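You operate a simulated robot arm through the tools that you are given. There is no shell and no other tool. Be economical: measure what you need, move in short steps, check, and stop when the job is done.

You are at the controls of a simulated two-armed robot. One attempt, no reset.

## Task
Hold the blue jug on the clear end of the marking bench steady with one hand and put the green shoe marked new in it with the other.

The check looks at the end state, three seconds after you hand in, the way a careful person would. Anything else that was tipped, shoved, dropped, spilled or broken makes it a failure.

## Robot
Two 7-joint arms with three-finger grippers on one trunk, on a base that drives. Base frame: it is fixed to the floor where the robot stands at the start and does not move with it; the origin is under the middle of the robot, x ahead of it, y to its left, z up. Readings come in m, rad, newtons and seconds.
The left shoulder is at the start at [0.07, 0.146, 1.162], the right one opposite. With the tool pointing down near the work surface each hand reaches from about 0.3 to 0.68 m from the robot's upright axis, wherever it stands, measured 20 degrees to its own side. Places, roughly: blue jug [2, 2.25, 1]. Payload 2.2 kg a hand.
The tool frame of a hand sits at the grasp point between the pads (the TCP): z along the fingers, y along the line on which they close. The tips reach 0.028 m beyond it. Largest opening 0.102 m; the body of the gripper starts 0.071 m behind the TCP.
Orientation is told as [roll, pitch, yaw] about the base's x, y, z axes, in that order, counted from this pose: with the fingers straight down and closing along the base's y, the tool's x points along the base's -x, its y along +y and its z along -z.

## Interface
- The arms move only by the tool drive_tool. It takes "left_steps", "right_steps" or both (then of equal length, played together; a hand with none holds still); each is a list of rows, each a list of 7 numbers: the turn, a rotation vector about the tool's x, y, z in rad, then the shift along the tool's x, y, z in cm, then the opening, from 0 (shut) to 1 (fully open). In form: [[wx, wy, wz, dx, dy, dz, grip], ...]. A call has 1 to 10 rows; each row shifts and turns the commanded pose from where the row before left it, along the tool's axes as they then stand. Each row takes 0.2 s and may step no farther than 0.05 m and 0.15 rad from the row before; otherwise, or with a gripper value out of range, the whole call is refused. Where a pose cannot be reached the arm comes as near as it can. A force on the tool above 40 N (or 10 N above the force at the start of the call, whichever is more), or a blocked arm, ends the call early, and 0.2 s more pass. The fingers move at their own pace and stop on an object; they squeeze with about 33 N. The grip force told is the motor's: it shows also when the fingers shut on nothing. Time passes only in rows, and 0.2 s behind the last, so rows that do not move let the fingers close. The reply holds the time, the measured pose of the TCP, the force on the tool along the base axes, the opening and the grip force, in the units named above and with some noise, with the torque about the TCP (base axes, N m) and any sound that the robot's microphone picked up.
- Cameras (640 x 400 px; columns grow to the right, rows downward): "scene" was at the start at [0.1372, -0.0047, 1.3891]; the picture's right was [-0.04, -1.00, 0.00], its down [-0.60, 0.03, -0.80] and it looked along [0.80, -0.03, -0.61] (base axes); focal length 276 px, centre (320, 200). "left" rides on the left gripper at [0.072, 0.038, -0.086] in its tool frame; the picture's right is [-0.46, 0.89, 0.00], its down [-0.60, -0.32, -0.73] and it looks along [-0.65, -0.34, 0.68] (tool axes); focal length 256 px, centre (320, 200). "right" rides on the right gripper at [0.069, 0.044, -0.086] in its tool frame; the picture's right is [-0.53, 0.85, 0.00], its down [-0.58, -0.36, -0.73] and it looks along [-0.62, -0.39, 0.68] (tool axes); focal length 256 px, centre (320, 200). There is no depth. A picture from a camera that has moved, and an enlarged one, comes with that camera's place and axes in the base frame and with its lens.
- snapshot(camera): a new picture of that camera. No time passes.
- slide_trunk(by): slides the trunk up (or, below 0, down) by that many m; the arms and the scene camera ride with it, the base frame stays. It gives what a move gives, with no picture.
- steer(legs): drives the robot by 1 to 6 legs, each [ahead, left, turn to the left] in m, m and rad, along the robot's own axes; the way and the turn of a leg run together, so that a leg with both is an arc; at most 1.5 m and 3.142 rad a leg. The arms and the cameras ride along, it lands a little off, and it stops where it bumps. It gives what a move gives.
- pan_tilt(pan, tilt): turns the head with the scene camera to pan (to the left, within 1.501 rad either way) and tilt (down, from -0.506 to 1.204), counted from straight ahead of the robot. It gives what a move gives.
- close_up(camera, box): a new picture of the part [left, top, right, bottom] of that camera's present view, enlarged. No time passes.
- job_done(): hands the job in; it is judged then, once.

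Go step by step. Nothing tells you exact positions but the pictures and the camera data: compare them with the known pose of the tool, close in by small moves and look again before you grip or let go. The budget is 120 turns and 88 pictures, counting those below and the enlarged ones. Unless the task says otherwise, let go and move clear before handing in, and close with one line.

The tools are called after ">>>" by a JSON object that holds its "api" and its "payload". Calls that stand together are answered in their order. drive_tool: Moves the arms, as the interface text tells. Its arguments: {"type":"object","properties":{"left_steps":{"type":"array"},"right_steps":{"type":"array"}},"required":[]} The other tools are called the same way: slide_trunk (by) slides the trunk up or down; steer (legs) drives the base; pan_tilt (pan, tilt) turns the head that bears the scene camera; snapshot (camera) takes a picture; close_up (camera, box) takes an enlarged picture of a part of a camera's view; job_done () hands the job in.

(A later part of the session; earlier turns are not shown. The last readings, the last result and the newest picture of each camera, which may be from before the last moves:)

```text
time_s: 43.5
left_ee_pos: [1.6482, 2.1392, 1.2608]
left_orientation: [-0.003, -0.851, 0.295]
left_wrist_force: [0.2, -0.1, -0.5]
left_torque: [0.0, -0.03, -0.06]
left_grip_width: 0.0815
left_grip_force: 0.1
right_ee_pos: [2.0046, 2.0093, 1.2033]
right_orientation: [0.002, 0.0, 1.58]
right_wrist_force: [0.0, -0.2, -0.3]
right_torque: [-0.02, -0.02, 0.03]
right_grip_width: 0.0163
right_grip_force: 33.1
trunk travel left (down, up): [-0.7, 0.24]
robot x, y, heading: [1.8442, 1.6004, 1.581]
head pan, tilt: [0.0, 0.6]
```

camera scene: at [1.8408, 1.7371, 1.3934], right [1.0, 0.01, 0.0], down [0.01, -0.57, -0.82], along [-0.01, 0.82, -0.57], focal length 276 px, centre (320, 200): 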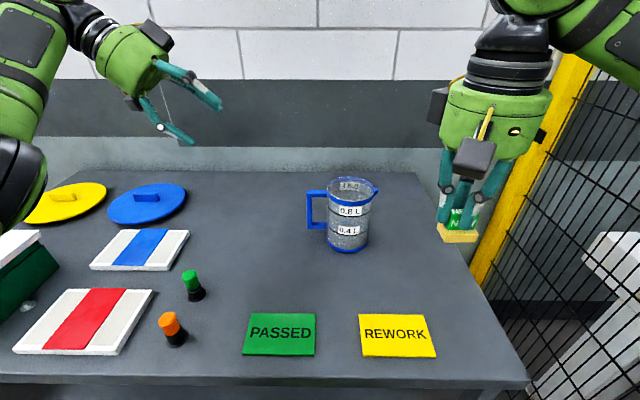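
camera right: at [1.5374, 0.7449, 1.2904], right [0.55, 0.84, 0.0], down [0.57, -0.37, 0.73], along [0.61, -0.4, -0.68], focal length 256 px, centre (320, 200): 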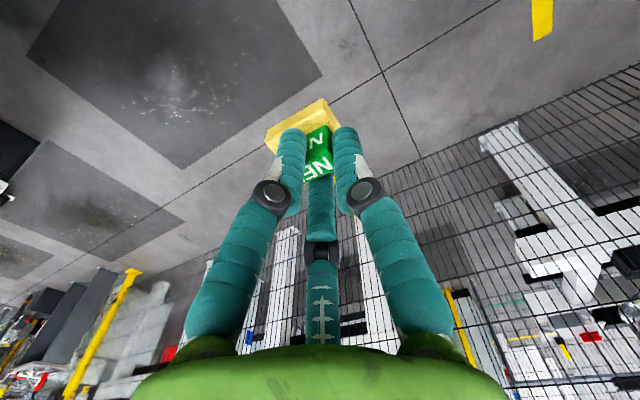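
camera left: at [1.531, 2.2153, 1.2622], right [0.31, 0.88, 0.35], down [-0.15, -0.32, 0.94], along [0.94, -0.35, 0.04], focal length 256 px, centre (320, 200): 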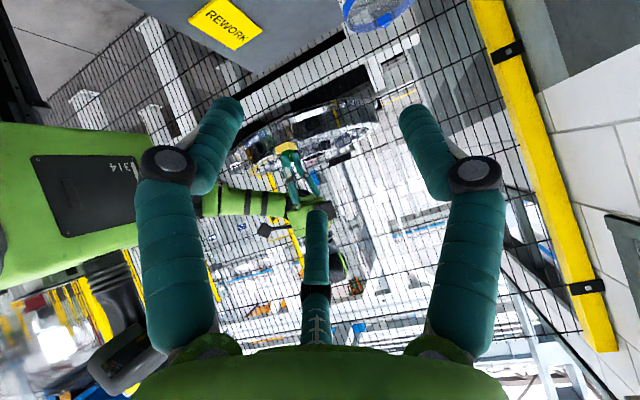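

>>> {"api": "drive_tool", "payload": {"left_steps": [[0, 0, 0, 1.24, 1.15, 3.66, 0.8], [0, 0, 0, 1.24, 1.15, 3.66, 0.8], [0, 0, 0, 1.24, 1.15, 3.66, 0.8], [0, 0, 0, 1.24, 1.15, 3.66, 0.8], [0, 0, 0, 1.24, 1.15, 3.66, 0.8]]}}

>>> {"api": "snapshot", "payload": {"camera": "left"}}

>>> {"api": "snapshot", "payload": {"camera": "scene"}}

>>> {"api": "snapshot", "payload": {"camera": "right"}}

```text
time_s: 44.7
left_ee_pos: [1.7244, 2.2242, 1.0924]
left_orientation: [0.001, -0.852, 0.292]
left_wrist_force: [1.0, 0.3, 0.1]
left_torque: [0.04, -0.04, -0.04]
left_grip_width: 0.0814
left_grip_force: 0.1
right_ee_pos: [2.0045, 2.0102, 1.2035]
right_orientation: [0.002, -0.001, 1.58]
right_wrist_force: [0.7, -0.2, 0.0]
right_torque: [0.0, 0.05, 0.01]
right_grip_width: 0.0166
right_grip_force: 33.0
trunk travel left (down, up): [-0.7, 0.24]
robot x, y, heading: [1.8425, 1.6052, 1.578]
head pan, tilt: [0.0, 0.6]
```

```text
51 pictures are left
camera left: at [1.6058, 2.2267, 1.0957], right [0.04, 0.94, 0.35], down [-0.05, -0.35, 0.94], along [1.0, -0.05, 0.04], focal length 256 px, centre (320, 200)
```

left: 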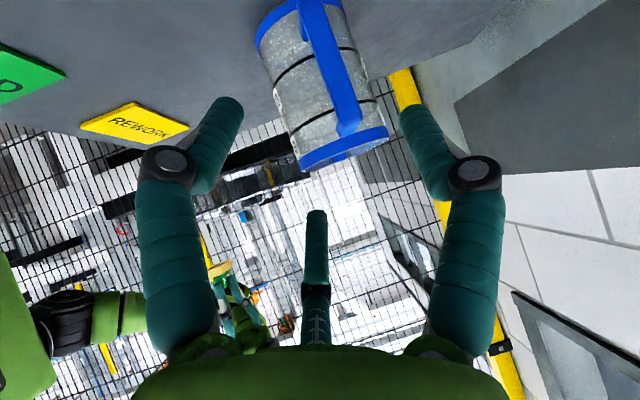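

```text
50 pictures are left
camera scene: at [1.8432, 1.7381, 1.3934], right [1.0, 0.01, 0.0], down [0.01, -0.57, -0.82], along [-0.01, 0.82, -0.57], focal length 276 px, centre (320, 200)
```

scene: 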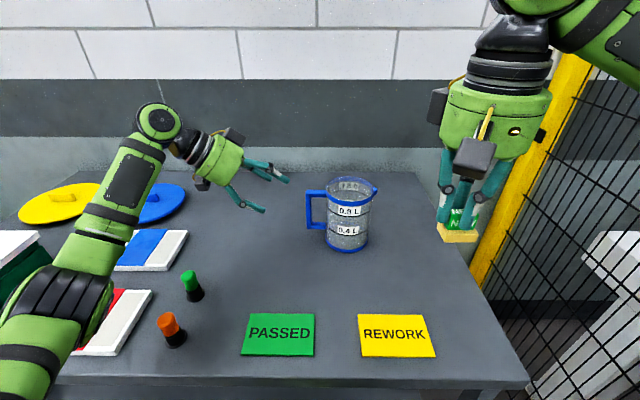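

```text
49 pictures are left
camera right: at [1.9633, 1.9402, 1.2902], right [-0.85, 0.52, 0.0], down [0.36, 0.58, 0.73], along [0.38, 0.62, -0.68], focal length 256 px, centre (320, 200)
```

right: 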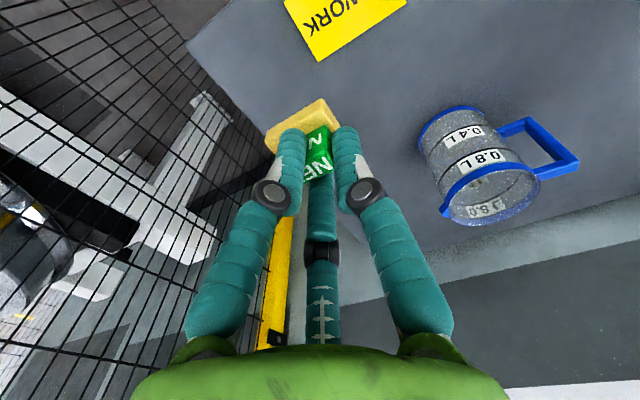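

>>> {"api": "close_up", "payload": {"camera": "left", "box": [240, 0, 400, 180]}}

>>> {"api": "close_up", "payload": {"camera": "right", "box": [400, 90, 600, 240]}}

```text
2.22 times, centred on (320, 90) of left
camera zoom: at [1.6058, 2.2267, 1.0957], right [0.04, 0.94, 0.35], down [-0.05, -0.35, 0.94], along [1.0, -0.05, 0.04], focal length 569 px, centre (320, 444)
```

zoom: 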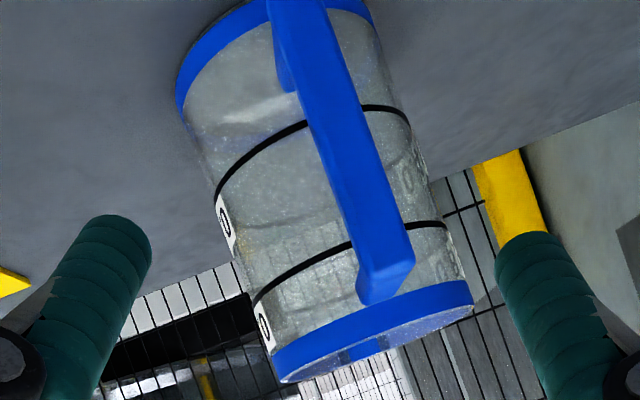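

```text
2.67 times, centred on (500, 165) of right
camera zoom: at [1.9633, 1.9402, 1.2902], right [-0.85, 0.52, 0.0], down [0.36, 0.58, 0.73], along [0.38, 0.62, -0.68], focal length 683 px, centre (-160, 293)
```

zoom: 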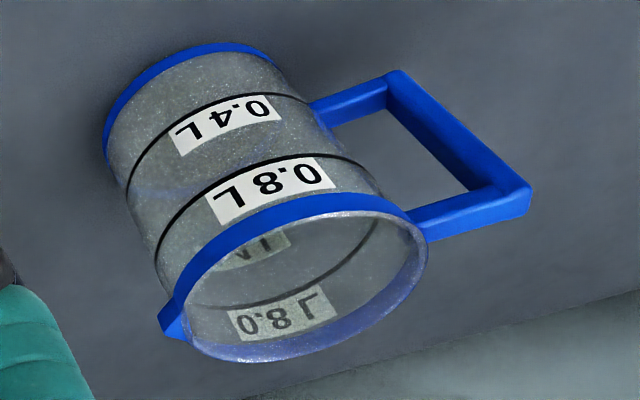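

At my present tilt one finger would touch the jug body, so I'll flatten the left hand to near-horizontal and come in from the left, with the fingertips just passing the handle bar. First the rotation and a stand-off.

>>> {"api": "drive_tool", "payload": {"left_steps": [[0, -0.15, 0, 0, 0, 0, 0.8], [0, -0.15, 0, 0, 0, 0, 0.8], [0, -0.15, 0, 0, 0, 0, 0.8], [0, 0, 0, 1.95, 0.14, 2.19, 0.8], [0, 0, 0, 1.95, 0.14, 2.19, 0.8], [0, 0, 0, 0, 0, 0, 0.8]]}}

>>> {"api": "snapshot", "payload": {"camera": "left"}}

>>> {"api": "close_up", "payload": {"camera": "scene", "box": [200, 110, 400, 260]}}

>>> {"api": "close_up", "payload": {"camera": "right", "box": [400, 90, 640, 240]}}

```text
time_s: 46.1
left_ee_pos: [1.7551, 2.2315, 1.0451]
left_orientation: [0.002, -1.303, 0.292]
left_wrist_force: [-0.6, -0.8, -0.4]
left_torque: [0.0, -0.02, -0.02]
left_grip_width: 0.0816
left_grip_force: 0.1
right_ee_pos: [2.0042, 2.0087, 1.2036]
right_orientation: [0.0, -0.002, 1.582]
right_wrist_force: [-0.5, 1.1, -0.3]
right_torque: [0.0, -0.01, 0.02]
right_grip_width: 0.0163
right_grip_force: 32.8
trunk travel left (down, up): [-0.7, 0.24]
robot x, y, heading: [1.8462, 1.5989, 1.582]
head pan, tilt: [0.0, 0.6]
```

```text
46 pictures are left
camera left: at [1.6451, 2.2389, 0.9987], right [-0.14, 0.88, 0.45], down [-0.43, -0.46, 0.78], along [0.89, -0.09, 0.44], focal length 256 px, centre (320, 200)
```

left: 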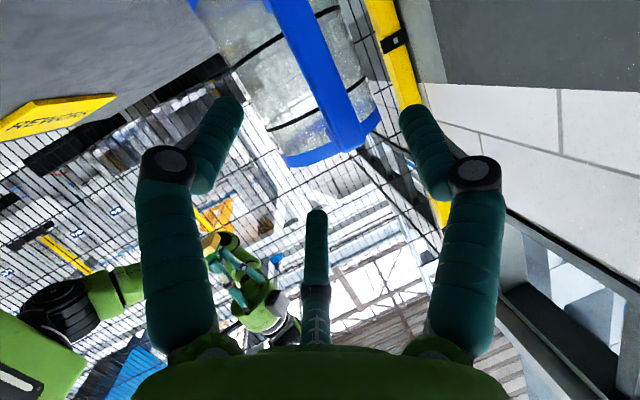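

```text
2.67 times, centred on (300, 185) of scene
camera zoom: at [1.8421, 1.7363, 1.3935], right [1.0, 0.01, 0.0], down [0.01, -0.56, -0.83], along [-0.01, 0.83, -0.56], focal length 737 px, centre (373, 240)
```

zoom: 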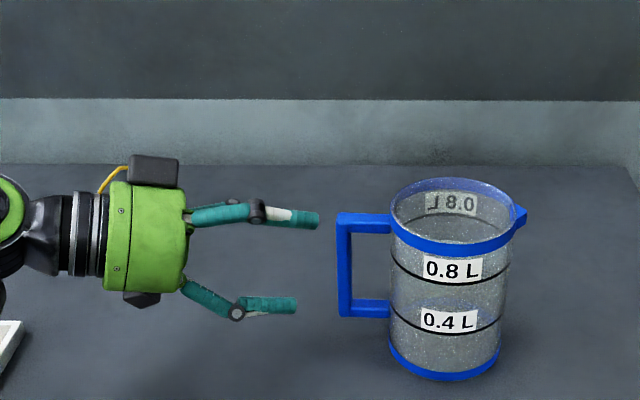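

```text
2.67 times, centred on (520, 165) of right
camera zoom: at [1.9622, 1.9384, 1.2908], right [-0.85, 0.52, 0.0], down [0.36, 0.58, 0.73], along [0.38, 0.62, -0.68], focal length 683 px, centre (-213, 293)
```

zoom: 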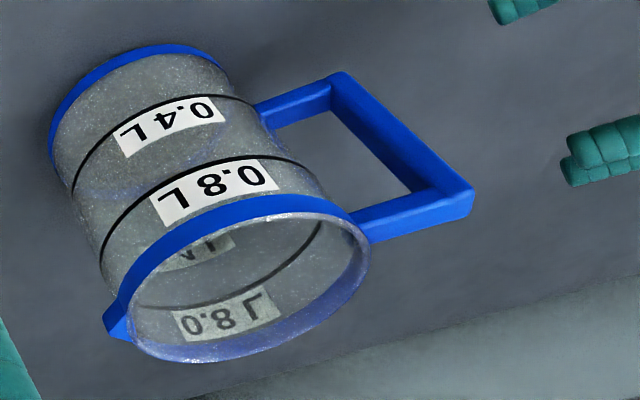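

The bar lies at y≈2.2545 and the fingers straddle it nicely. Advancing 5 cm along the tool, open.

>>> {"api": "drive_tool", "payload": {"left_steps": [[0, 0, 0, 0.08, 0.14, 1.7, 0.8], [0, 0, 0, 0.08, 0.14, 1.7, 0.8], [0, 0, 0, 0, 0, 1.6, 0.8], [0, 0, 0, 0, 0, 0, 0.8]]}}

>>> {"api": "snapshot", "payload": {"camera": "left"}}

>>> {"api": "close_up", "payload": {"camera": "scene", "box": [240, 140, 400, 260]}}

>>> {"api": "close_up", "payload": {"camera": "right", "box": [400, 90, 640, 240]}}

```text
time_s: 47.1
left_ee_pos: [1.7903, 2.2482, 1.0333]
left_orientation: [0.014, -1.306, 0.284]
left_wrist_force: [-0.1, -0.6, 1.0]
left_torque: [-0.03, -0.03, 0.03]
left_grip_width: 0.0817
left_grip_force: 0.1
right_ee_pos: [1.9973, 2.0071, 1.2063]
right_orientation: [-0.005, -0.003, 1.581]
right_wrist_force: [0.1, -0.5, 0.2]
right_torque: [0.0, -0.01, 0.02]
right_grip_width: 0.0161
right_grip_force: 32.9
trunk travel left (down, up): [-0.7, 0.24]
robot x, y, heading: [1.8415, 1.5987, 1.583]
head pan, tilt: [0.0, 0.6]
```

```text
43 pictures are left
camera left: at [1.6813, 2.2546, 0.9849], right [-0.14, 0.88, 0.45], down [-0.43, -0.47, 0.77], along [0.89, -0.08, 0.44], focal length 256 px, centre (320, 200)
```

left: 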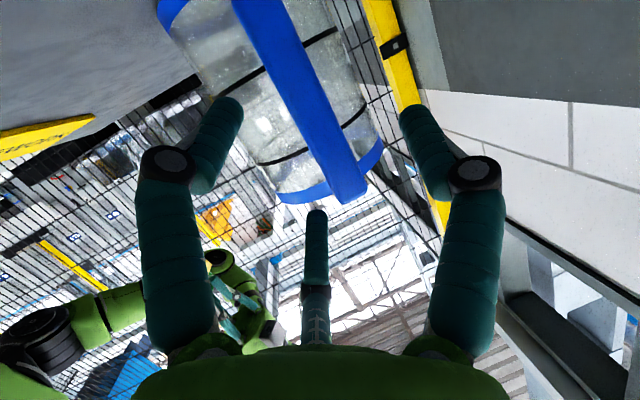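

```text
3.33 times, centred on (320, 200) of scene
camera zoom: at [1.8345, 1.7348, 1.3939], right [1.0, 0.01, 0.01], down [0.01, -0.56, -0.83], along [-0.01, 0.83, -0.56], focal length 922 px, centre (320, 200)
```

zoom: 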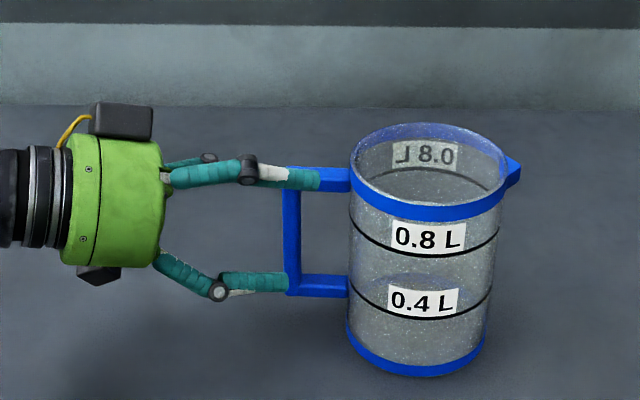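

```text
2.67 times, centred on (520, 165) of right
camera zoom: at [1.955, 1.9371, 1.2921], right [-0.85, 0.52, 0.0], down [0.35, 0.58, 0.73], along [0.39, 0.62, -0.68], focal length 683 px, centre (-213, 293)
```

zoom: 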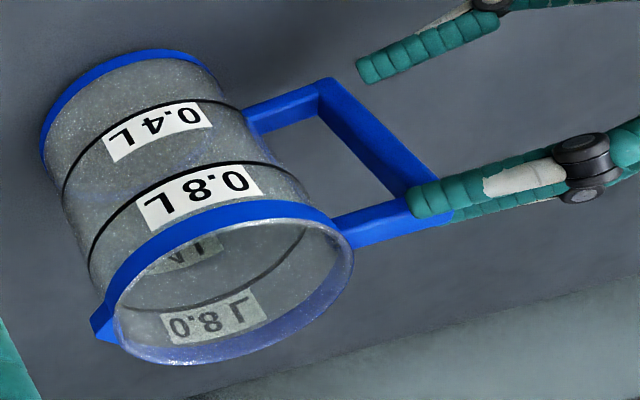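

The whole robot shifted about 7 mm and leaned slightly, as if some left-arm part is pressing on something. I'll look around before moving further.

>>> {"api": "snapshot", "payload": {"camera": "scene"}}

>>> {"api": "pan_tilt", "payload": {"pan": 0.7, "tilt": 0.8}}

>>> {"api": "snapshot", "payload": {"camera": "scene"}}

```text
40 pictures are left
camera scene: at [1.8345, 1.7348, 1.3939], right [1.0, 0.01, 0.01], down [0.01, -0.56, -0.83], along [-0.01, 0.83, -0.56], focal length 276 px, centre (320, 200)
```

scene: 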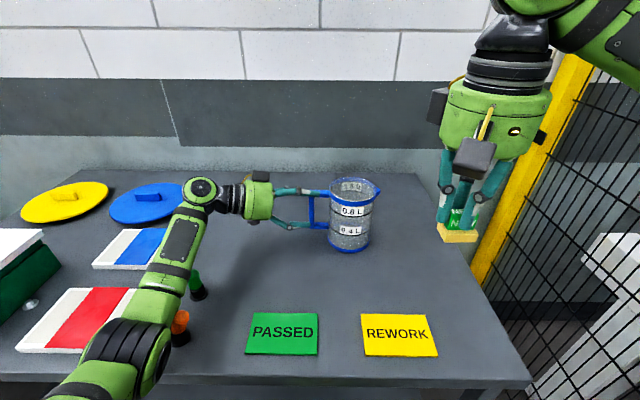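

```text
time_s: 48.2
left_ee_pos: [1.7957, 2.2469, 1.0336]
left_orientation: [0.017, -1.304, 0.278]
left_wrist_force: [0.5, 0.8, -0.2]
left_torque: [-0.05, -0.02, 0.02]
left_grip_width: 0.0818
left_grip_force: 0.0
right_ee_pos: [1.9996, 2.0054, 1.2055]
right_orientation: [-0.004, -0.005, 1.583]
right_wrist_force: [-0.1, 0.1, -1.0]
right_torque: [-0.01, 0.02, -0.02]
right_grip_width: 0.0161
right_grip_force: 33.2
trunk travel left (down, up): [-0.7, 0.24]
robot x, y, heading: [1.8459, 1.5984, 1.58]
head pan, tilt: [0.7, 0.799]
```

```text
39 pictures are left
camera scene: at [1.7862, 1.7055, 1.3769], right [0.76, 0.65, 0.0], down [0.47, -0.54, -0.7], along [-0.45, 0.53, -0.72], focal length 276 px, centre (320, 200)
```

scene: 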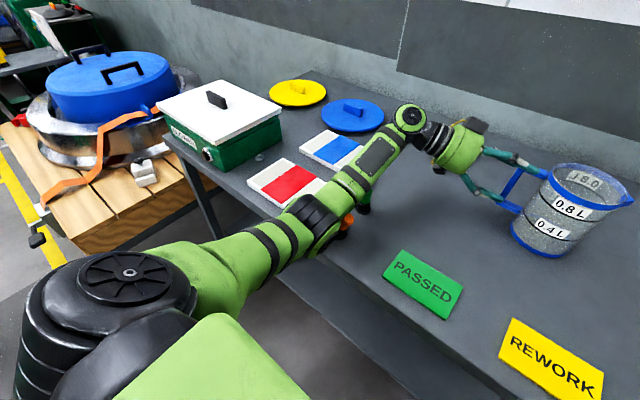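

The left elbow is very low, close to the bench edge and the orange marker. Let me enlarge.

>>> {"api": "close_up", "payload": {"camera": "scene", "box": [260, 140, 400, 280]}}

```text
2.86 times, centred on (330, 210) of scene
camera zoom: at [1.7862, 1.7055, 1.3769], right [0.76, 0.65, 0.0], down [0.47, -0.54, -0.7], along [-0.45, 0.53, -0.72], focal length 790 px, centre (291, 171)
```

zoom: 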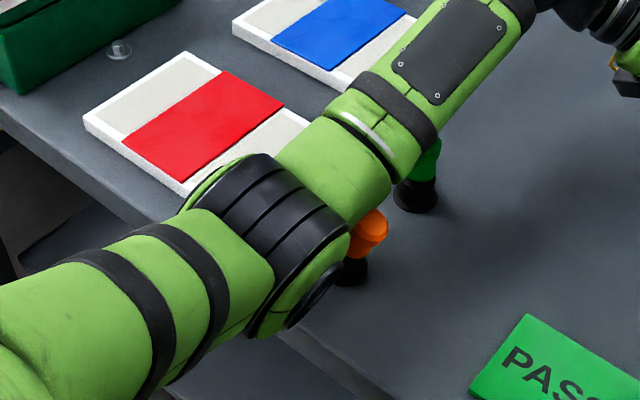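

The elbow is leaning on the bench edge. I'll back the left hand off the way it came, raise the trunk 0.15 m to lift the elbow, and redo the approach.

>>> {"api": "drive_tool", "payload": {"left_steps": [[0, 0, 0, 0, 0, -1.7, 0.8], [0, 0, 0, -0.1, -0.14, -1.7, 0.8], [0, 0, 0, -0.1, -0.14, -1.8, 0.8], [0, 0, 0, -3, 0, -1, 0.8], [0, 0, 0, -3, 0, -1, 0.8]]}}

>>> {"api": "slide_trunk", "payload": {"by": 0.15}}

>>> {"api": "snapshot", "payload": {"camera": "scene"}}

```text
time_s: 49.4
left_ee_pos: [1.7497, 2.2318, 1.1112]
left_orientation: [-0.004, -1.301, 0.296]
left_wrist_force: [-0.9, -0.6, 0.0]
left_torque: [0.04, -0.02, -0.03]
left_grip_width: 0.0817
left_grip_force: 0.1
right_ee_pos: [2.0047, 2.0091, 1.2039]
right_orientation: [0.0, -0.001, 1.581]
right_wrist_force: [-0.5, 0.2, 0.0]
right_torque: [-0.03, -0.02, 0.02]
right_grip_width: 0.016
right_grip_force: 33.1
trunk travel left (down, up): [-0.7, 0.24]
robot x, y, heading: [1.8425, 1.599, 1.578]
head pan, tilt: [0.7, 0.799]
```

```text
time_s: 51.1
left_ee_pos: [1.7491, 2.2329, 1.2601]
left_orientation: [0.002, -1.301, 0.292]
left_wrist_force: [-0.8, 0.0, 0.8]
left_torque: [0.01, -0.03, -0.03]
left_grip_width: 0.0817
left_grip_force: 0.1
right_ee_pos: [2.0041, 2.0089, 1.354]
right_orientation: [0.001, 0.0, 1.579]
right_wrist_force: [0.8, -0.6, -0.5]
right_torque: [-0.03, 0.02, -0.03]
right_grip_width: 0.0163
right_grip_force: 32.8
trunk travel left (down, up): [-0.85, 0.09]
robot x, y, heading: [1.8427, 1.6007, 1.577]
head pan, tilt: [0.7, 0.799]
```

```text
37 pictures are left
camera scene: at [1.7909, 1.7096, 1.5266], right [0.76, 0.65, 0.0], down [0.47, -0.54, -0.7], along [-0.46, 0.53, -0.72], focal length 276 px, centre (320, 200)
```

scene: 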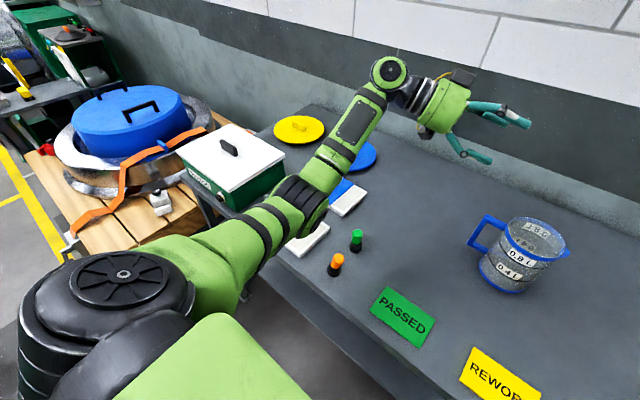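

>>> {"api": "drive_tool", "payload": {"left_steps": [[0, 0, 0, 3.47, 0.03, 1.04, 0.8], [0, 0, 0, 3.47, 0.03, 1.04, 0.8], [0, 0, 0, 3.47, 0.03, 1.04, 0.8], [0, 0, 0, 3.47, 0.03, 1.04, 0.8], [0, 0, 0, 3.47, 0.03, 1.04, 0.8]]}}

>>> {"api": "snapshot", "payload": {"camera": "scene"}}

```text
time_s: 52.3
left_ee_pos: [1.7547, 2.2348, 1.078]
left_orientation: [0.005, -1.303, 0.29]
left_wrist_force: [0.0, -0.1, 0.1]
left_torque: [0.0, 0.01, -0.01]
left_grip_width: 0.0814
left_grip_force: 0.2
right_ee_pos: [2.0054, 2.0091, 1.354]
right_orientation: [-0.001, 0.001, 1.582]
right_wrist_force: [-0.3, -0.4, -0.7]
right_torque: [-0.02, -0.05, 0.0]
right_grip_width: 0.0163
right_grip_force: 33.2
trunk travel left (down, up): [-0.85, 0.09]
robot x, y, heading: [1.8441, 1.5979, 1.58]
head pan, tilt: [0.7, 0.799]
```

```text
36 pictures are left
camera scene: at [1.7909, 1.7102, 1.5266], right [0.76, 0.65, 0.0], down [0.47, -0.54, -0.7], along [-0.46, 0.53, -0.72], focal length 276 px, centre (320, 200)
```

scene: 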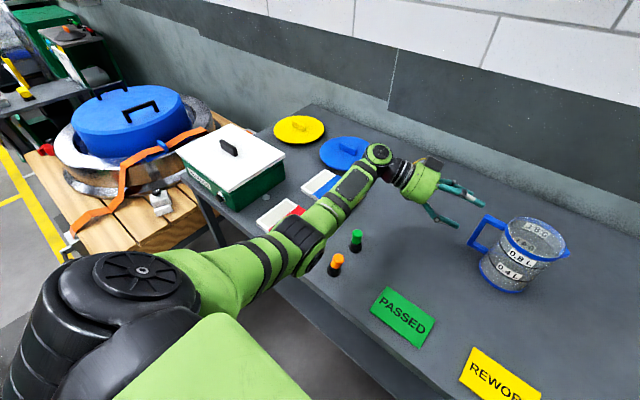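

>>> {"api": "drive_tool", "payload": {"left_steps": [[0, 0, 0, 1.7, 0, 0.5, 0.8], [0, 0, 0, 1.67, 0, 0.5, 0.8], [0, 0, 0, 0, 0, 0, 0.8]]}}

>>> {"api": "close_up", "payload": {"camera": "scene", "box": [260, 130, 540, 305]}}

>>> {"api": "snapshot", "payload": {"camera": "left"}}

```text
time_s: 53.1
left_ee_pos: [1.7548, 2.2351, 1.0438]
left_orientation: [0.007, -1.3, 0.286]
left_wrist_force: [-0.2, 0.2, -0.1]
left_torque: [-0.03, 0.01, 0.0]
left_grip_width: 0.0815
left_grip_force: 0.2
right_ee_pos: [2.0043, 2.008, 1.3544]
right_orientation: [0.002, -0.002, 1.581]
right_wrist_force: [0.6, -0.2, -0.4]
right_torque: [0.05, -0.04, 0.03]
right_grip_width: 0.0162
right_grip_force: 32.8
trunk travel left (down, up): [-0.85, 0.09]
robot x, y, heading: [1.8436, 1.6011, 1.581]
head pan, tilt: [0.7, 0.799]
```

```text
2.29 times, centred on (400, 218) of scene
camera zoom: at [1.7909, 1.7092, 1.5266], right [0.76, 0.65, 0.0], down [0.47, -0.54, -0.7], along [-0.46, 0.53, -0.72], focal length 632 px, centre (137, 160)
```

zoom: 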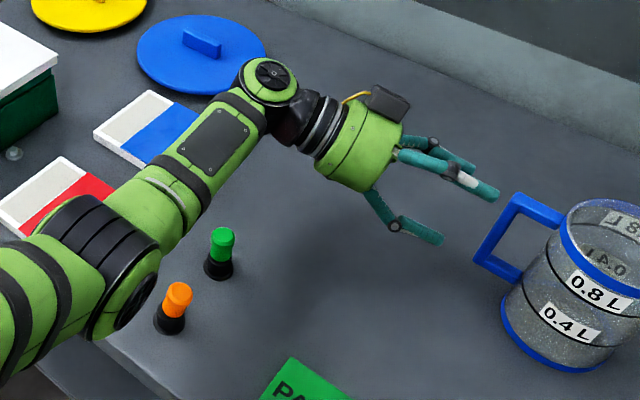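

```text
34 pictures are left
camera left: at [1.6448, 2.2417, 0.9969], right [-0.14, 0.88, 0.45], down [-0.43, -0.46, 0.78], along [0.89, -0.09, 0.44], focal length 256 px, centre (320, 200)
```

left: 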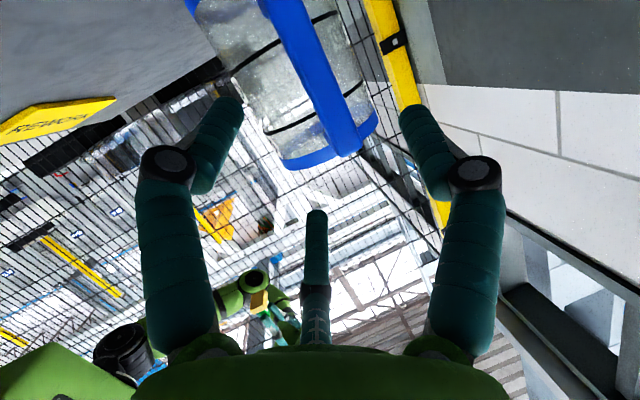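

The elbow now sits roughly 6 cm above the markers. Advancing the left hand onto the handle.

>>> {"api": "drive_tool", "payload": {"left_steps": [[0, 0, 0, 0, 0.1, 1.6, 0.8], [0, 0, 0, 0, 0.1, 1.6, 0.8], [0, 0, 0, 0, 0, 1.6, 0.8], [0, 0, 0, 0, 0, 0, 0.8]]}}

>>> {"api": "snapshot", "payload": {"camera": "left"}}

>>> {"api": "close_up", "payload": {"camera": "scene", "box": [260, 130, 580, 330]}}

>>> {"api": "snapshot", "payload": {"camera": "right"}}

```text
time_s: 54.1
left_ee_pos: [1.7996, 2.251, 1.0304]
left_orientation: [0.0, -1.304, 0.292]
left_wrist_force: [-0.3, 0.2, 0.4]
left_torque: [0.01, 0.01, -0.01]
left_grip_width: 0.0816
left_grip_force: 0.0
right_ee_pos: [2.0044, 2.0073, 1.3534]
right_orientation: [-0.002, -0.004, 1.582]
right_wrist_force: [-0.9, -0.9, -0.6]
right_torque: [0.04, 0.0, 0.0]
right_grip_width: 0.0163
right_grip_force: 32.7
trunk travel left (down, up): [-0.85, 0.09]
robot x, y, heading: [1.8458, 1.598, 1.588]
head pan, tilt: [0.7, 0.799]
```

```text
33 pictures are left
camera left: at [1.6881, 2.2569, 0.9837], right [-0.14, 0.88, 0.45], down [-0.43, -0.46, 0.78], along [0.89, -0.09, 0.44], focal length 256 px, centre (320, 200)
```

left: 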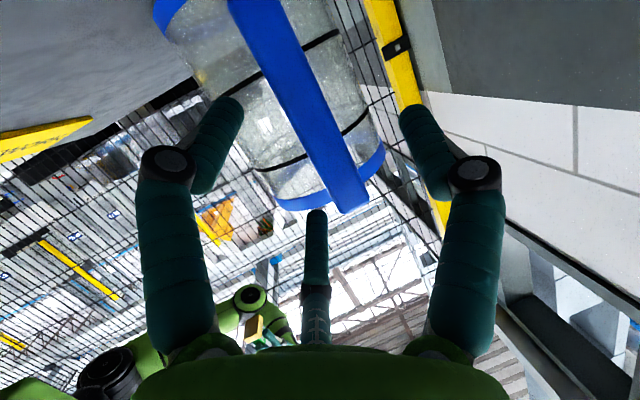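

```text
2.00 times, centred on (420, 230) of scene
camera zoom: at [1.7907, 1.7095, 1.5266], right [0.76, 0.65, 0.0], down [0.47, -0.54, -0.7], along [-0.45, 0.53, -0.72], focal length 553 px, centre (120, 140)
```

zoom: 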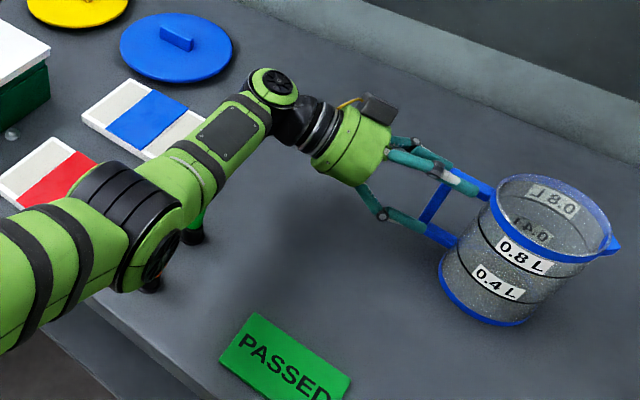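

```text
31 pictures are left
camera right: at [1.9625, 1.9389, 1.4406], right [-0.85, 0.52, 0.0], down [0.36, 0.58, 0.73], along [0.38, 0.62, -0.68], focal length 256 px, centre (320, 200)
```

right: 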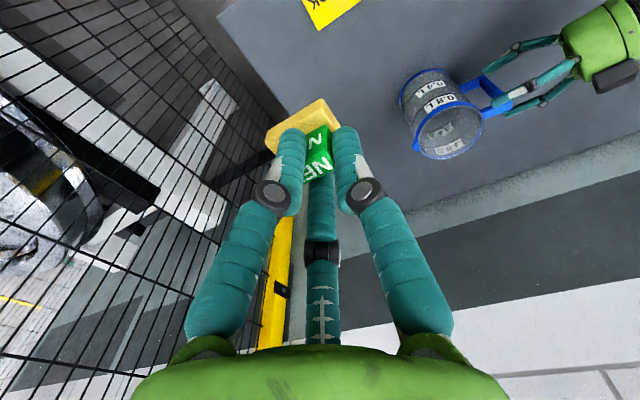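

>>> {"api": "close_up", "payload": {"camera": "right", "box": [390, 20, 590, 170]}}

```text
2.67 times, centred on (490, 95) of right
camera zoom: at [1.9625, 1.9389, 1.4406], right [-0.85, 0.52, 0.0], down [0.36, 0.58, 0.73], along [0.38, 0.62, -0.68], focal length 683 px, centre (-133, 480)
```

zoom: 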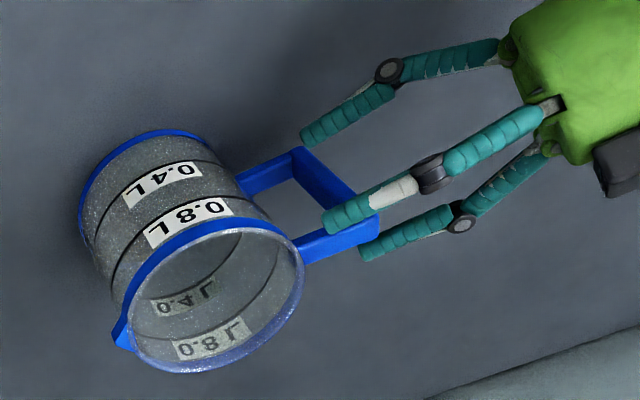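

The upper finger is a little high relative to the handle's top arm; I'll lower the hand 1 cm and then close gently in stages.

>>> {"api": "drive_tool", "payload": {"left_steps": [[0, 0, 0, 1.0, 0, 0.28, 0.8], [0, 0, 0, 0, 0, 0, 0.55], [0, 0, 0, 0, 0, 0, 0.42]]}}

>>> {"api": "snapshot", "payload": {"camera": "left"}}

>>> {"api": "close_up", "payload": {"camera": "right", "box": [390, 20, 590, 170]}}

```text
time_s: 54.9
left_ee_pos: [1.7981, 2.2501, 1.0191]
left_orientation: [0.002, -1.3, 0.289]
left_wrist_force: [-0.1, 1.1, 0.5]
left_torque: [-0.01, 0.01, 0.01]
left_grip_width: 0.0429
left_grip_force: 0.1
right_ee_pos: [2.0037, 2.0083, 1.3537]
right_orientation: [0.0, -0.003, 1.58]
right_wrist_force: [0.4, 0.2, -0.5]
right_torque: [-0.01, -0.01, 0.04]
right_grip_width: 0.0164
right_grip_force: 33.0
trunk travel left (down, up): [-0.85, 0.09]
robot x, y, heading: [1.8421, 1.6026, 1.578]
head pan, tilt: [0.7, 0.799]
```

```text
29 pictures are left
camera left: at [1.6881, 2.2566, 0.9727], right [-0.14, 0.88, 0.45], down [-0.43, -0.46, 0.78], along [0.89, -0.09, 0.44], focal length 256 px, centre (320, 200)
```

left: 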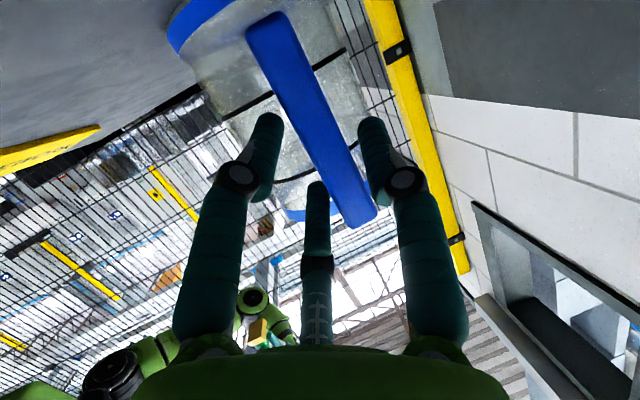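

```text
2.67 times, centred on (490, 95) of right
camera zoom: at [1.9626, 1.9387, 1.4407], right [-0.85, 0.52, 0.0], down [0.36, 0.58, 0.73], along [0.38, 0.62, -0.68], focal length 683 px, centre (-133, 480)
```

zoom: 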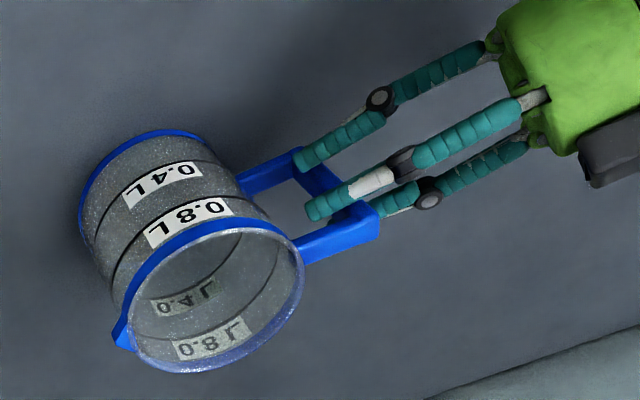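

The handle bar is caged by the three fingers and the jug hasn't moved. Closing.

>>> {"api": "drive_tool", "payload": {"left_steps": [[0, 0, 0, 0, 0, 0, 0.3], [0, 0, 0, 0, 0, 0, 0.2], [0, 0, 0, 0, 0, 0, 0.1], [0, 0, 0, 0, 0, 0, 0.0]]}}

>>> {"api": "close_up", "payload": {"camera": "right", "box": [390, 20, 590, 170]}}

```text
time_s: 55.9
left_ee_pos: [1.7994, 2.2503, 1.0192]
left_orientation: [0.002, -1.302, 0.292]
left_wrist_force: [-0.9, -0.3, 0.6]
left_torque: [-0.15, -0.05, -0.13]
left_grip_width: 0.0311
left_grip_force: 33.4
right_ee_pos: [2.0044, 2.0084, 1.3539]
right_orientation: [0.001, -0.003, 1.582]
right_wrist_force: [0.4, -0.2, -0.6]
right_torque: [0.0, -0.03, 0.05]
right_grip_width: 0.0162
right_grip_force: 32.3
trunk travel left (down, up): [-0.85, 0.09]
robot x, y, heading: [1.8439, 1.6015, 1.585]
head pan, tilt: [0.7, 0.799]
```

```text
2.67 times, centred on (490, 95) of right
camera zoom: at [1.9626, 1.9386, 1.4407], right [-0.85, 0.52, 0.0], down [0.36, 0.58, 0.73], along [0.38, 0.62, -0.68], focal length 683 px, centre (-133, 480)
```

zoom: 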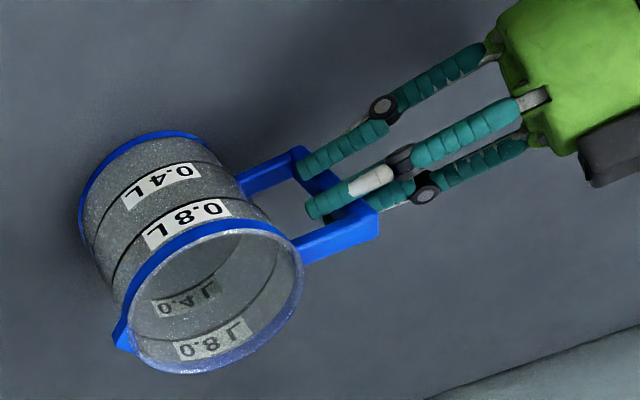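

The handle is firmly held and the jug hasn't shifted. Now the right hand: tilt slightly forward for reach and bring the shoe above the jug mouth.

>>> {"api": "drive_tool", "payload": {"right_steps": [[0, -0.15, 0, 0, 0, 0, 0], [0, -0.15, 0, 0, 0, 0, 0], [0, 0, 0, -2.46, 1.55, 3.06, 0], [0, 0, 0, -2.46, 1.55, 3.06, 0], [0, 0, 0, -2.46, 1.55, 3.06, 0], [0, 0, 0, -2.46, 1.55, 3.06, 0], [0, 0, 0, -2.46, 1.55, 3.06, 0]]}}

>>> {"api": "pan_tilt", "payload": {"pan": 0.0, "tilt": 0.7}}

>>> {"api": "snapshot", "payload": {"camera": "scene"}}

>>> {"api": "snapshot", "payload": {"camera": "right"}}

```text
time_s: 57.5
left_ee_pos: [1.7986, 2.2505, 1.0203]
left_orientation: [-0.003, -1.302, 0.294]
left_wrist_force: [0.3, -1.1, 2.2]
left_torque: [-0.15, -0.1, -0.1]
left_grip_width: 0.031
left_grip_force: 32.9
right_ee_pos: [1.9231, 2.1734, 1.2429]
right_orientation: [-0.001, -0.3, 1.582]
right_wrist_force: [0.6, 0.5, -0.7]
right_torque: [-0.05, -0.02, -0.01]
right_grip_width: 0.0163
right_grip_force: 33.1
trunk travel left (down, up): [-0.85, 0.09]
robot x, y, heading: [1.8434, 1.5977, 1.578]
head pan, tilt: [0.7, 0.799]
```

```text
time_s: 58.6
left_ee_pos: [1.7991, 2.2498, 1.0204]
left_orientation: [0.002, -1.301, 0.291]
left_wrist_force: [0.4, -1.6, 1.0]
left_torque: [-0.2, -0.11, -0.1]
left_grip_width: 0.031
left_grip_force: 33.4
right_ee_pos: [1.9253, 2.1717, 1.2453]
right_orientation: [0.0, -0.301, 1.581]
right_wrist_force: [0.1, 1.2, -0.2]
right_torque: [-0.02, 0.0, -0.01]
right_grip_width: 0.0161
right_grip_force: 32.9
trunk travel left (down, up): [-0.85, 0.09]
robot x, y, heading: [1.8422, 1.5974, 1.58]
head pan, tilt: [0.0, 0.7]
```

```text
26 pictures are left
camera scene: at [1.8424, 1.7329, 1.5349], right [1.0, 0.01, 0.0], down [0.01, -0.64, -0.77], along [-0.01, 0.77, -0.64], focal length 276 px, centre (320, 200)
```

scene: 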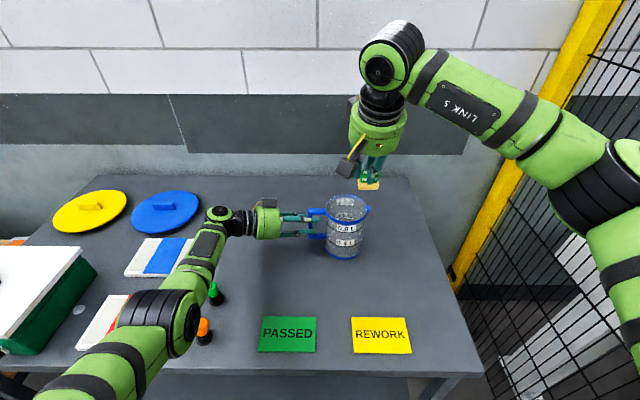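

```text
25 pictures are left
camera right: at [1.8826, 2.0788, 1.3074], right [-0.85, 0.5, 0.16], down [0.36, 0.34, 0.87], along [0.38, 0.8, -0.47], focal length 256 px, centre (320, 200)
```

right: 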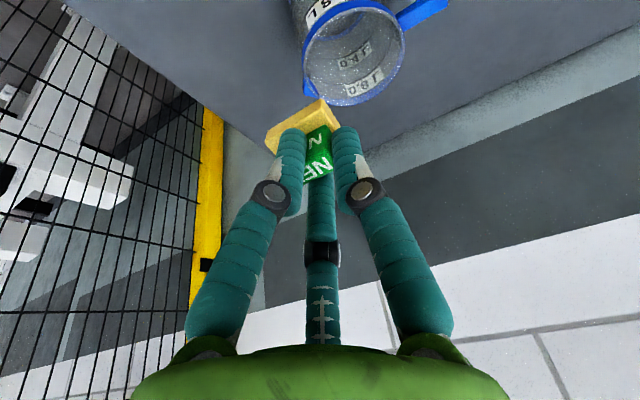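

>>> {"api": "drive_tool", "payload": {"right_steps": [[0, 0, 0, -1.21, 1.14, 3.32, 0], [0, 0, 0, -1.21, 1.14, 3.32, 0], [0, 0, 0, -1.21, 1.14, 3.32, 0], [0, 0, 0, 0, 0, 0, 0]]}}

>>> {"api": "snapshot", "payload": {"camera": "right"}}

>>> {"api": "close_up", "payload": {"camera": "scene", "box": [240, 100, 440, 270]}}

```text
time_s: 59.6
left_ee_pos: [1.7984, 2.2499, 1.0195]
left_orientation: [0.008, -1.302, 0.289]
left_wrist_force: [-1.5, 0.3, 1.1]
left_torque: [-0.08, -0.01, -0.01]
left_grip_width: 0.0308
left_grip_force: 32.7
right_ee_pos: [1.8888, 2.2335, 1.1599]
right_orientation: [0.0, -0.301, 1.583]
right_wrist_force: [-0.2, -0.3, -0.2]
right_torque: [-0.02, 0.0, 0.01]
right_grip_width: 0.0163
right_grip_force: 33.3
trunk travel left (down, up): [-0.85, 0.09]
robot x, y, heading: [1.8438, 1.6027, 1.579]
head pan, tilt: [0.0, 0.7]
```

```text
24 pictures are left
camera right: at [1.8476, 2.1418, 1.2227], right [-0.85, 0.5, 0.16], down [0.36, 0.34, 0.87], along [0.38, 0.8, -0.47], focal length 256 px, centre (320, 200)
```

right: 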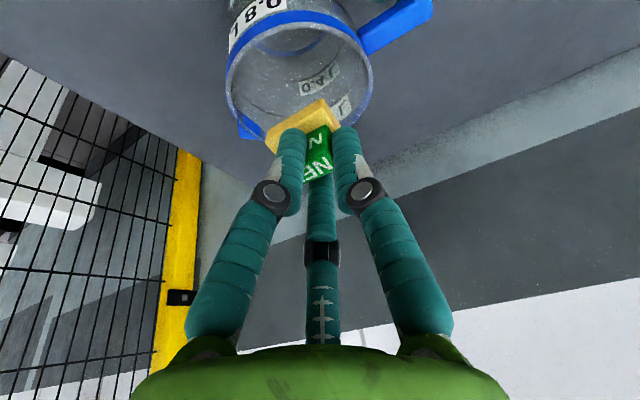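

```text
2.35 times, centred on (340, 185) of scene
camera zoom: at [1.8428, 1.7327, 1.5349], right [1.0, 0.01, 0.0], down [0.01, -0.64, -0.77], along [-0.01, 0.77, -0.64], focal length 650 px, centre (273, 235)
```

zoom: 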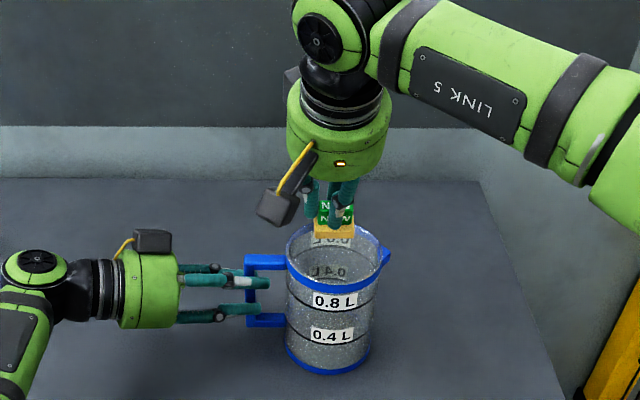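

>>> {"api": "drive_tool", "payload": {"right_steps": [[0, 0, 0, 0.3, -0.1, 2.3, 0], [0, 0, 0, 0.5, -0.1, 2.3, 0], [0, 0, 0, 0.6, 0, 2.3, 0], [0, 0, 0, 0, 0, 0, 0]]}}

>>> {"api": "snapshot", "payload": {"camera": "right"}}

>>> {"api": "close_up", "payload": {"camera": "scene", "box": [260, 130, 440, 270]}}

```text
time_s: 60.6
left_ee_pos: [1.7981, 2.2497, 1.0202]
left_orientation: [0.004, -1.301, 0.29]
left_wrist_force: [0.3, -0.3, 0.2]
left_torque: [-0.16, -0.06, -0.06]
left_grip_width: 0.0306
left_grip_force: 32.8
right_ee_pos: [1.891, 2.2403, 1.0879]
right_orientation: [0.001, -0.302, 1.581]
right_wrist_force: [-0.5, 0.1, -0.7]
right_torque: [0.02, 0.01, -0.01]
right_grip_width: 0.0164
right_grip_force: 33.1
trunk travel left (down, up): [-0.85, 0.09]
robot x, y, heading: [1.8452, 1.5957, 1.579]
head pan, tilt: [0.0, 0.7]
```

```text
22 pictures are left
camera right: at [1.8495, 2.1489, 1.1503], right [-0.85, 0.5, 0.16], down [0.36, 0.34, 0.87], along [0.38, 0.8, -0.47], focal length 256 px, centre (320, 200)
```

right: 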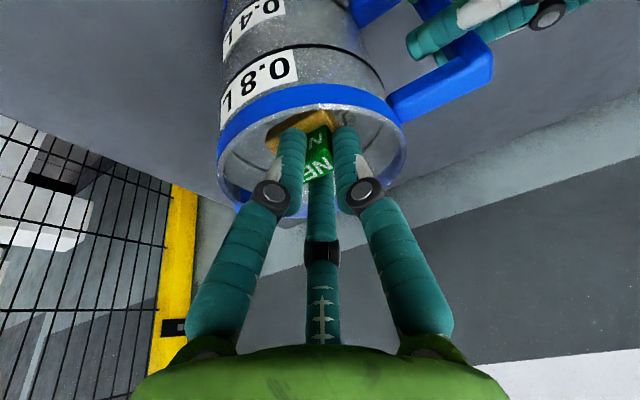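

```text
2.86 times, centred on (350, 200) of scene
camera zoom: at [1.8425, 1.7329, 1.5349], right [1.0, 0.01, 0.0], down [0.01, -0.64, -0.77], along [-0.01, 0.77, -0.64], focal length 790 px, centre (234, 200)
```

zoom: 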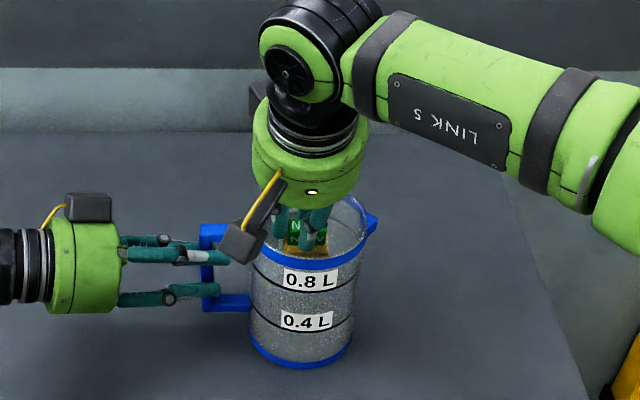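

The shoe is inside the mouth, centred. Lowering another 2.5 cm.

>>> {"api": "drive_tool", "payload": {"right_steps": [[0, 0, 0, 0.37, 0, 1.2, 0], [0, 0, 0, 0.37, 0, 1.2, 0], [0, 0, 0, 0, 0, 0, 0]]}}

>>> {"api": "close_up", "payload": {"camera": "right", "box": [190, 60, 450, 260]}}

>>> {"api": "close_up", "payload": {"camera": "scene", "box": [300, 170, 400, 270]}}

```text
time_s: 61.4
left_ee_pos: [1.7982, 2.2504, 1.02]
left_orientation: [0.003, -1.301, 0.289]
left_wrist_force: [1.2, -0.8, 0.8]
left_torque: [-0.2, -0.06, -0.12]
left_grip_width: 0.031
left_grip_force: 33.4
right_ee_pos: [1.8929, 2.2412, 1.0622]
right_orientation: [0.001, -0.302, 1.581]
right_wrist_force: [-0.9, 0.1, -0.3]
right_torque: [0.02, 0.01, -0.02]
right_grip_width: 0.0162
right_grip_force: 32.6
trunk travel left (down, up): [-0.85, 0.09]
robot x, y, heading: [1.8467, 1.6028, 1.582]
head pan, tilt: [0.0, 0.7]
```

```text
2.00 times, centred on (320, 160) of right
camera zoom: at [1.8503, 2.1491, 1.1255], right [-0.85, 0.5, 0.16], down [0.36, 0.34, 0.87], along [0.38, 0.8, -0.47], focal length 512 px, centre (320, 280)
```

zoom: 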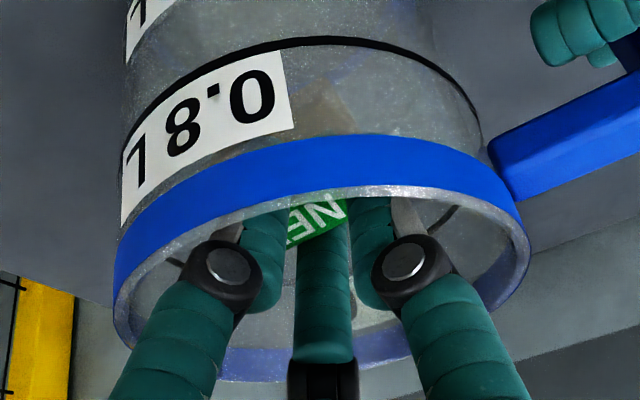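

```text
4.00 times, centred on (350, 220) of scene
camera zoom: at [1.8424, 1.7329, 1.5349], right [1.0, 0.01, 0.0], down [0.01, -0.64, -0.77], along [-0.01, 0.77, -0.64], focal length 1106 px, centre (200, 120)
```

zoom: 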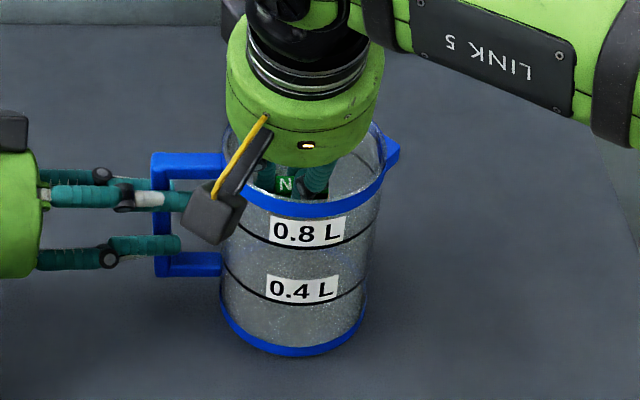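

All clear of the rim, no contact force. Opening the right hand just enough to release the shoe.

>>> {"api": "drive_tool", "payload": {"right_steps": [[0, 0, 0, 0, 0, 0, 0.22], [0, 0, 0, 0, 0, 0, 0.32], [0, 0, 0, 0, 0, 0, 0.32], [0, 0, 0, 0, 0, 0, 0.32]]}}

>>> {"api": "close_up", "payload": {"camera": "scene", "box": [300, 170, 400, 270]}}

>>> {"api": "close_up", "payload": {"camera": "right", "box": [190, 0, 450, 260]}}

```text
time_s: 62.4
left_ee_pos: [1.7996, 2.2497, 1.0205]
left_orientation: [0.003, -1.304, 0.288]
left_wrist_force: [5.9, -8.0, 1.2]
left_torque: [0.49, -0.19, -0.64]
left_grip_width: 0.0308
left_grip_force: 33.1
right_ee_pos: [1.8929, 2.241, 1.064]
right_orientation: [0.004, -0.304, 1.58]
right_wrist_force: [-3.8, 8.9, 6.2]
right_torque: [-0.23, -0.11, 0.0]
right_grip_width: 0.0251
right_grip_force: 0.1
trunk travel left (down, up): [-0.85, 0.09]
robot x, y, heading: [1.845, 1.5971, 1.58]
head pan, tilt: [0.0, 0.7]
```

```text
4.00 times, centred on (350, 220) of scene
camera zoom: at [1.843, 1.7322, 1.535], right [1.0, 0.01, 0.0], down [0.01, -0.64, -0.77], along [-0.01, 0.77, -0.64], focal length 1106 px, centre (200, 120)
```

zoom: 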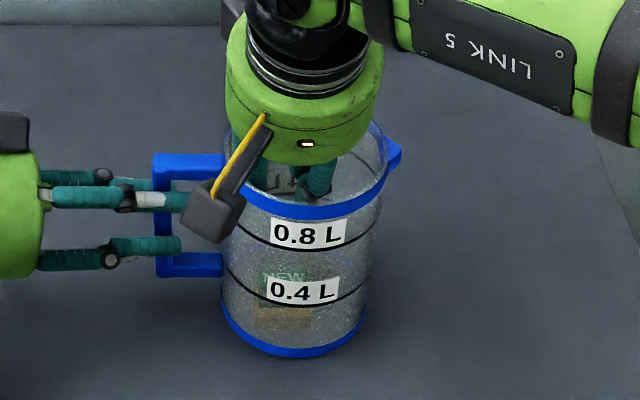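

```text
1.54 times, centred on (320, 130) of right
camera zoom: at [1.8505, 2.1488, 1.1267], right [-0.85, 0.5, 0.16], down [0.36, 0.34, 0.87], along [0.38, 0.8, -0.47], focal length 394 px, centre (320, 308)
```

zoom: 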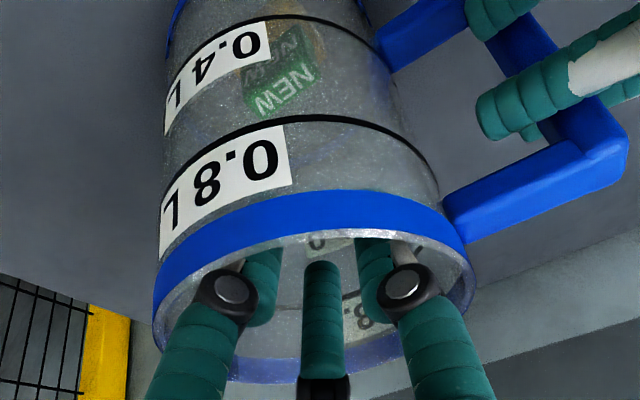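

The shoe has landed upright in the jug. The right fingers now press lightly on the near wall, so I'll close them again and withdraw upward.

>>> {"api": "drive_tool", "payload": {"right_steps": [[0, 0, 0, 0, 0, 0, 0.05], [0, 0, 0, 0, 0, 0, 0.0], [0, 0, 0, 0, 0, 0, 0.0]]}}

```text
time_s: 63.2
left_ee_pos: [1.7977, 2.2501, 1.0202]
left_orientation: [0.003, -1.301, 0.29]
left_wrist_force: [-0.6, 0.7, 1.5]
left_torque: [-0.06, -0.04, 0.01]
left_grip_width: 0.0308
left_grip_force: 33.0
right_ee_pos: [1.8927, 2.2419, 1.0624]
right_orientation: [0.001, -0.3, 1.581]
right_wrist_force: [-0.3, 0.0, 0.4]
right_torque: [0.01, 0.02, 0.01]
right_grip_width: 0.0021
right_grip_force: 32.1
trunk travel left (down, up): [-0.85, 0.09]
robot x, y, heading: [1.8442, 1.6012, 1.583]
head pan, tilt: [0.0, 0.7]
```

>>> {"api": "drive_tool", "payload": {"right_steps": [[0, 0, 0, -0.6, 0, -1.9, 0], [0, 0, 0, -0.9, 0, -2.9, 0], [0, 0, 0, -0.9, 0, -2.9, 0], [0, 0, 0, -0.9, 0, -2.9, 0], [0, 0, 0, 0.5, -2, -3.5, 0], [0, 0, 0, 2, -3, -3, 0], [0, 0, 0, 2.5, -3, -2.5, 0], [0, 0, 0, 3, -2, -1, 0]]}}

>>> {"api": "close_up", "payload": {"camera": "scene", "box": [240, 130, 440, 270]}}

```text
time_s: 65.0
left_ee_pos: [1.7994, 2.2494, 1.0201]
left_orientation: [0.007, -1.298, 0.286]
left_wrist_force: [-0.7, -0.6, 0.0]
left_torque: [-0.13, 0.02, -0.07]
left_grip_width: 0.0304
left_grip_force: 32.7
right_ee_pos: [1.995, 2.1368, 1.2481]
right_orientation: [0.001, -0.302, 1.58]
right_wrist_force: [0.0, -0.5, 0.0]
right_torque: [0.05, -0.02, 0.03]
right_grip_width: 0.0018
right_grip_force: 30.8
trunk travel left (down, up): [-0.85, 0.09]
robot x, y, heading: [1.8465, 1.5981, 1.579]
head pan, tilt: [0.0, 0.7]
```

```text
2.86 times, centred on (340, 200) of scene
camera zoom: at [1.8444, 1.7318, 1.535], right [1.0, 0.01, 0.0], down [0.01, -0.64, -0.77], along [-0.01, 0.77, -0.64], focal length 790 px, centre (263, 200)
```

zoom: 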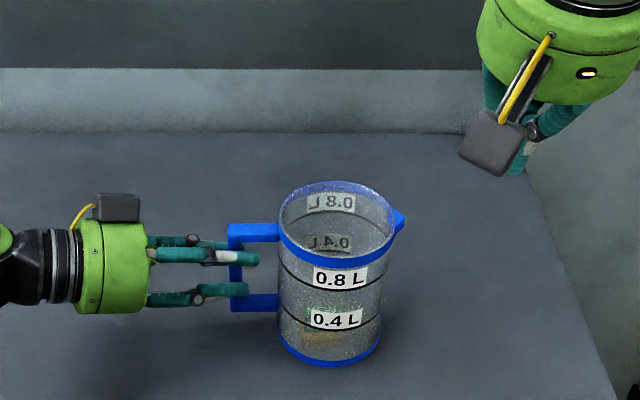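

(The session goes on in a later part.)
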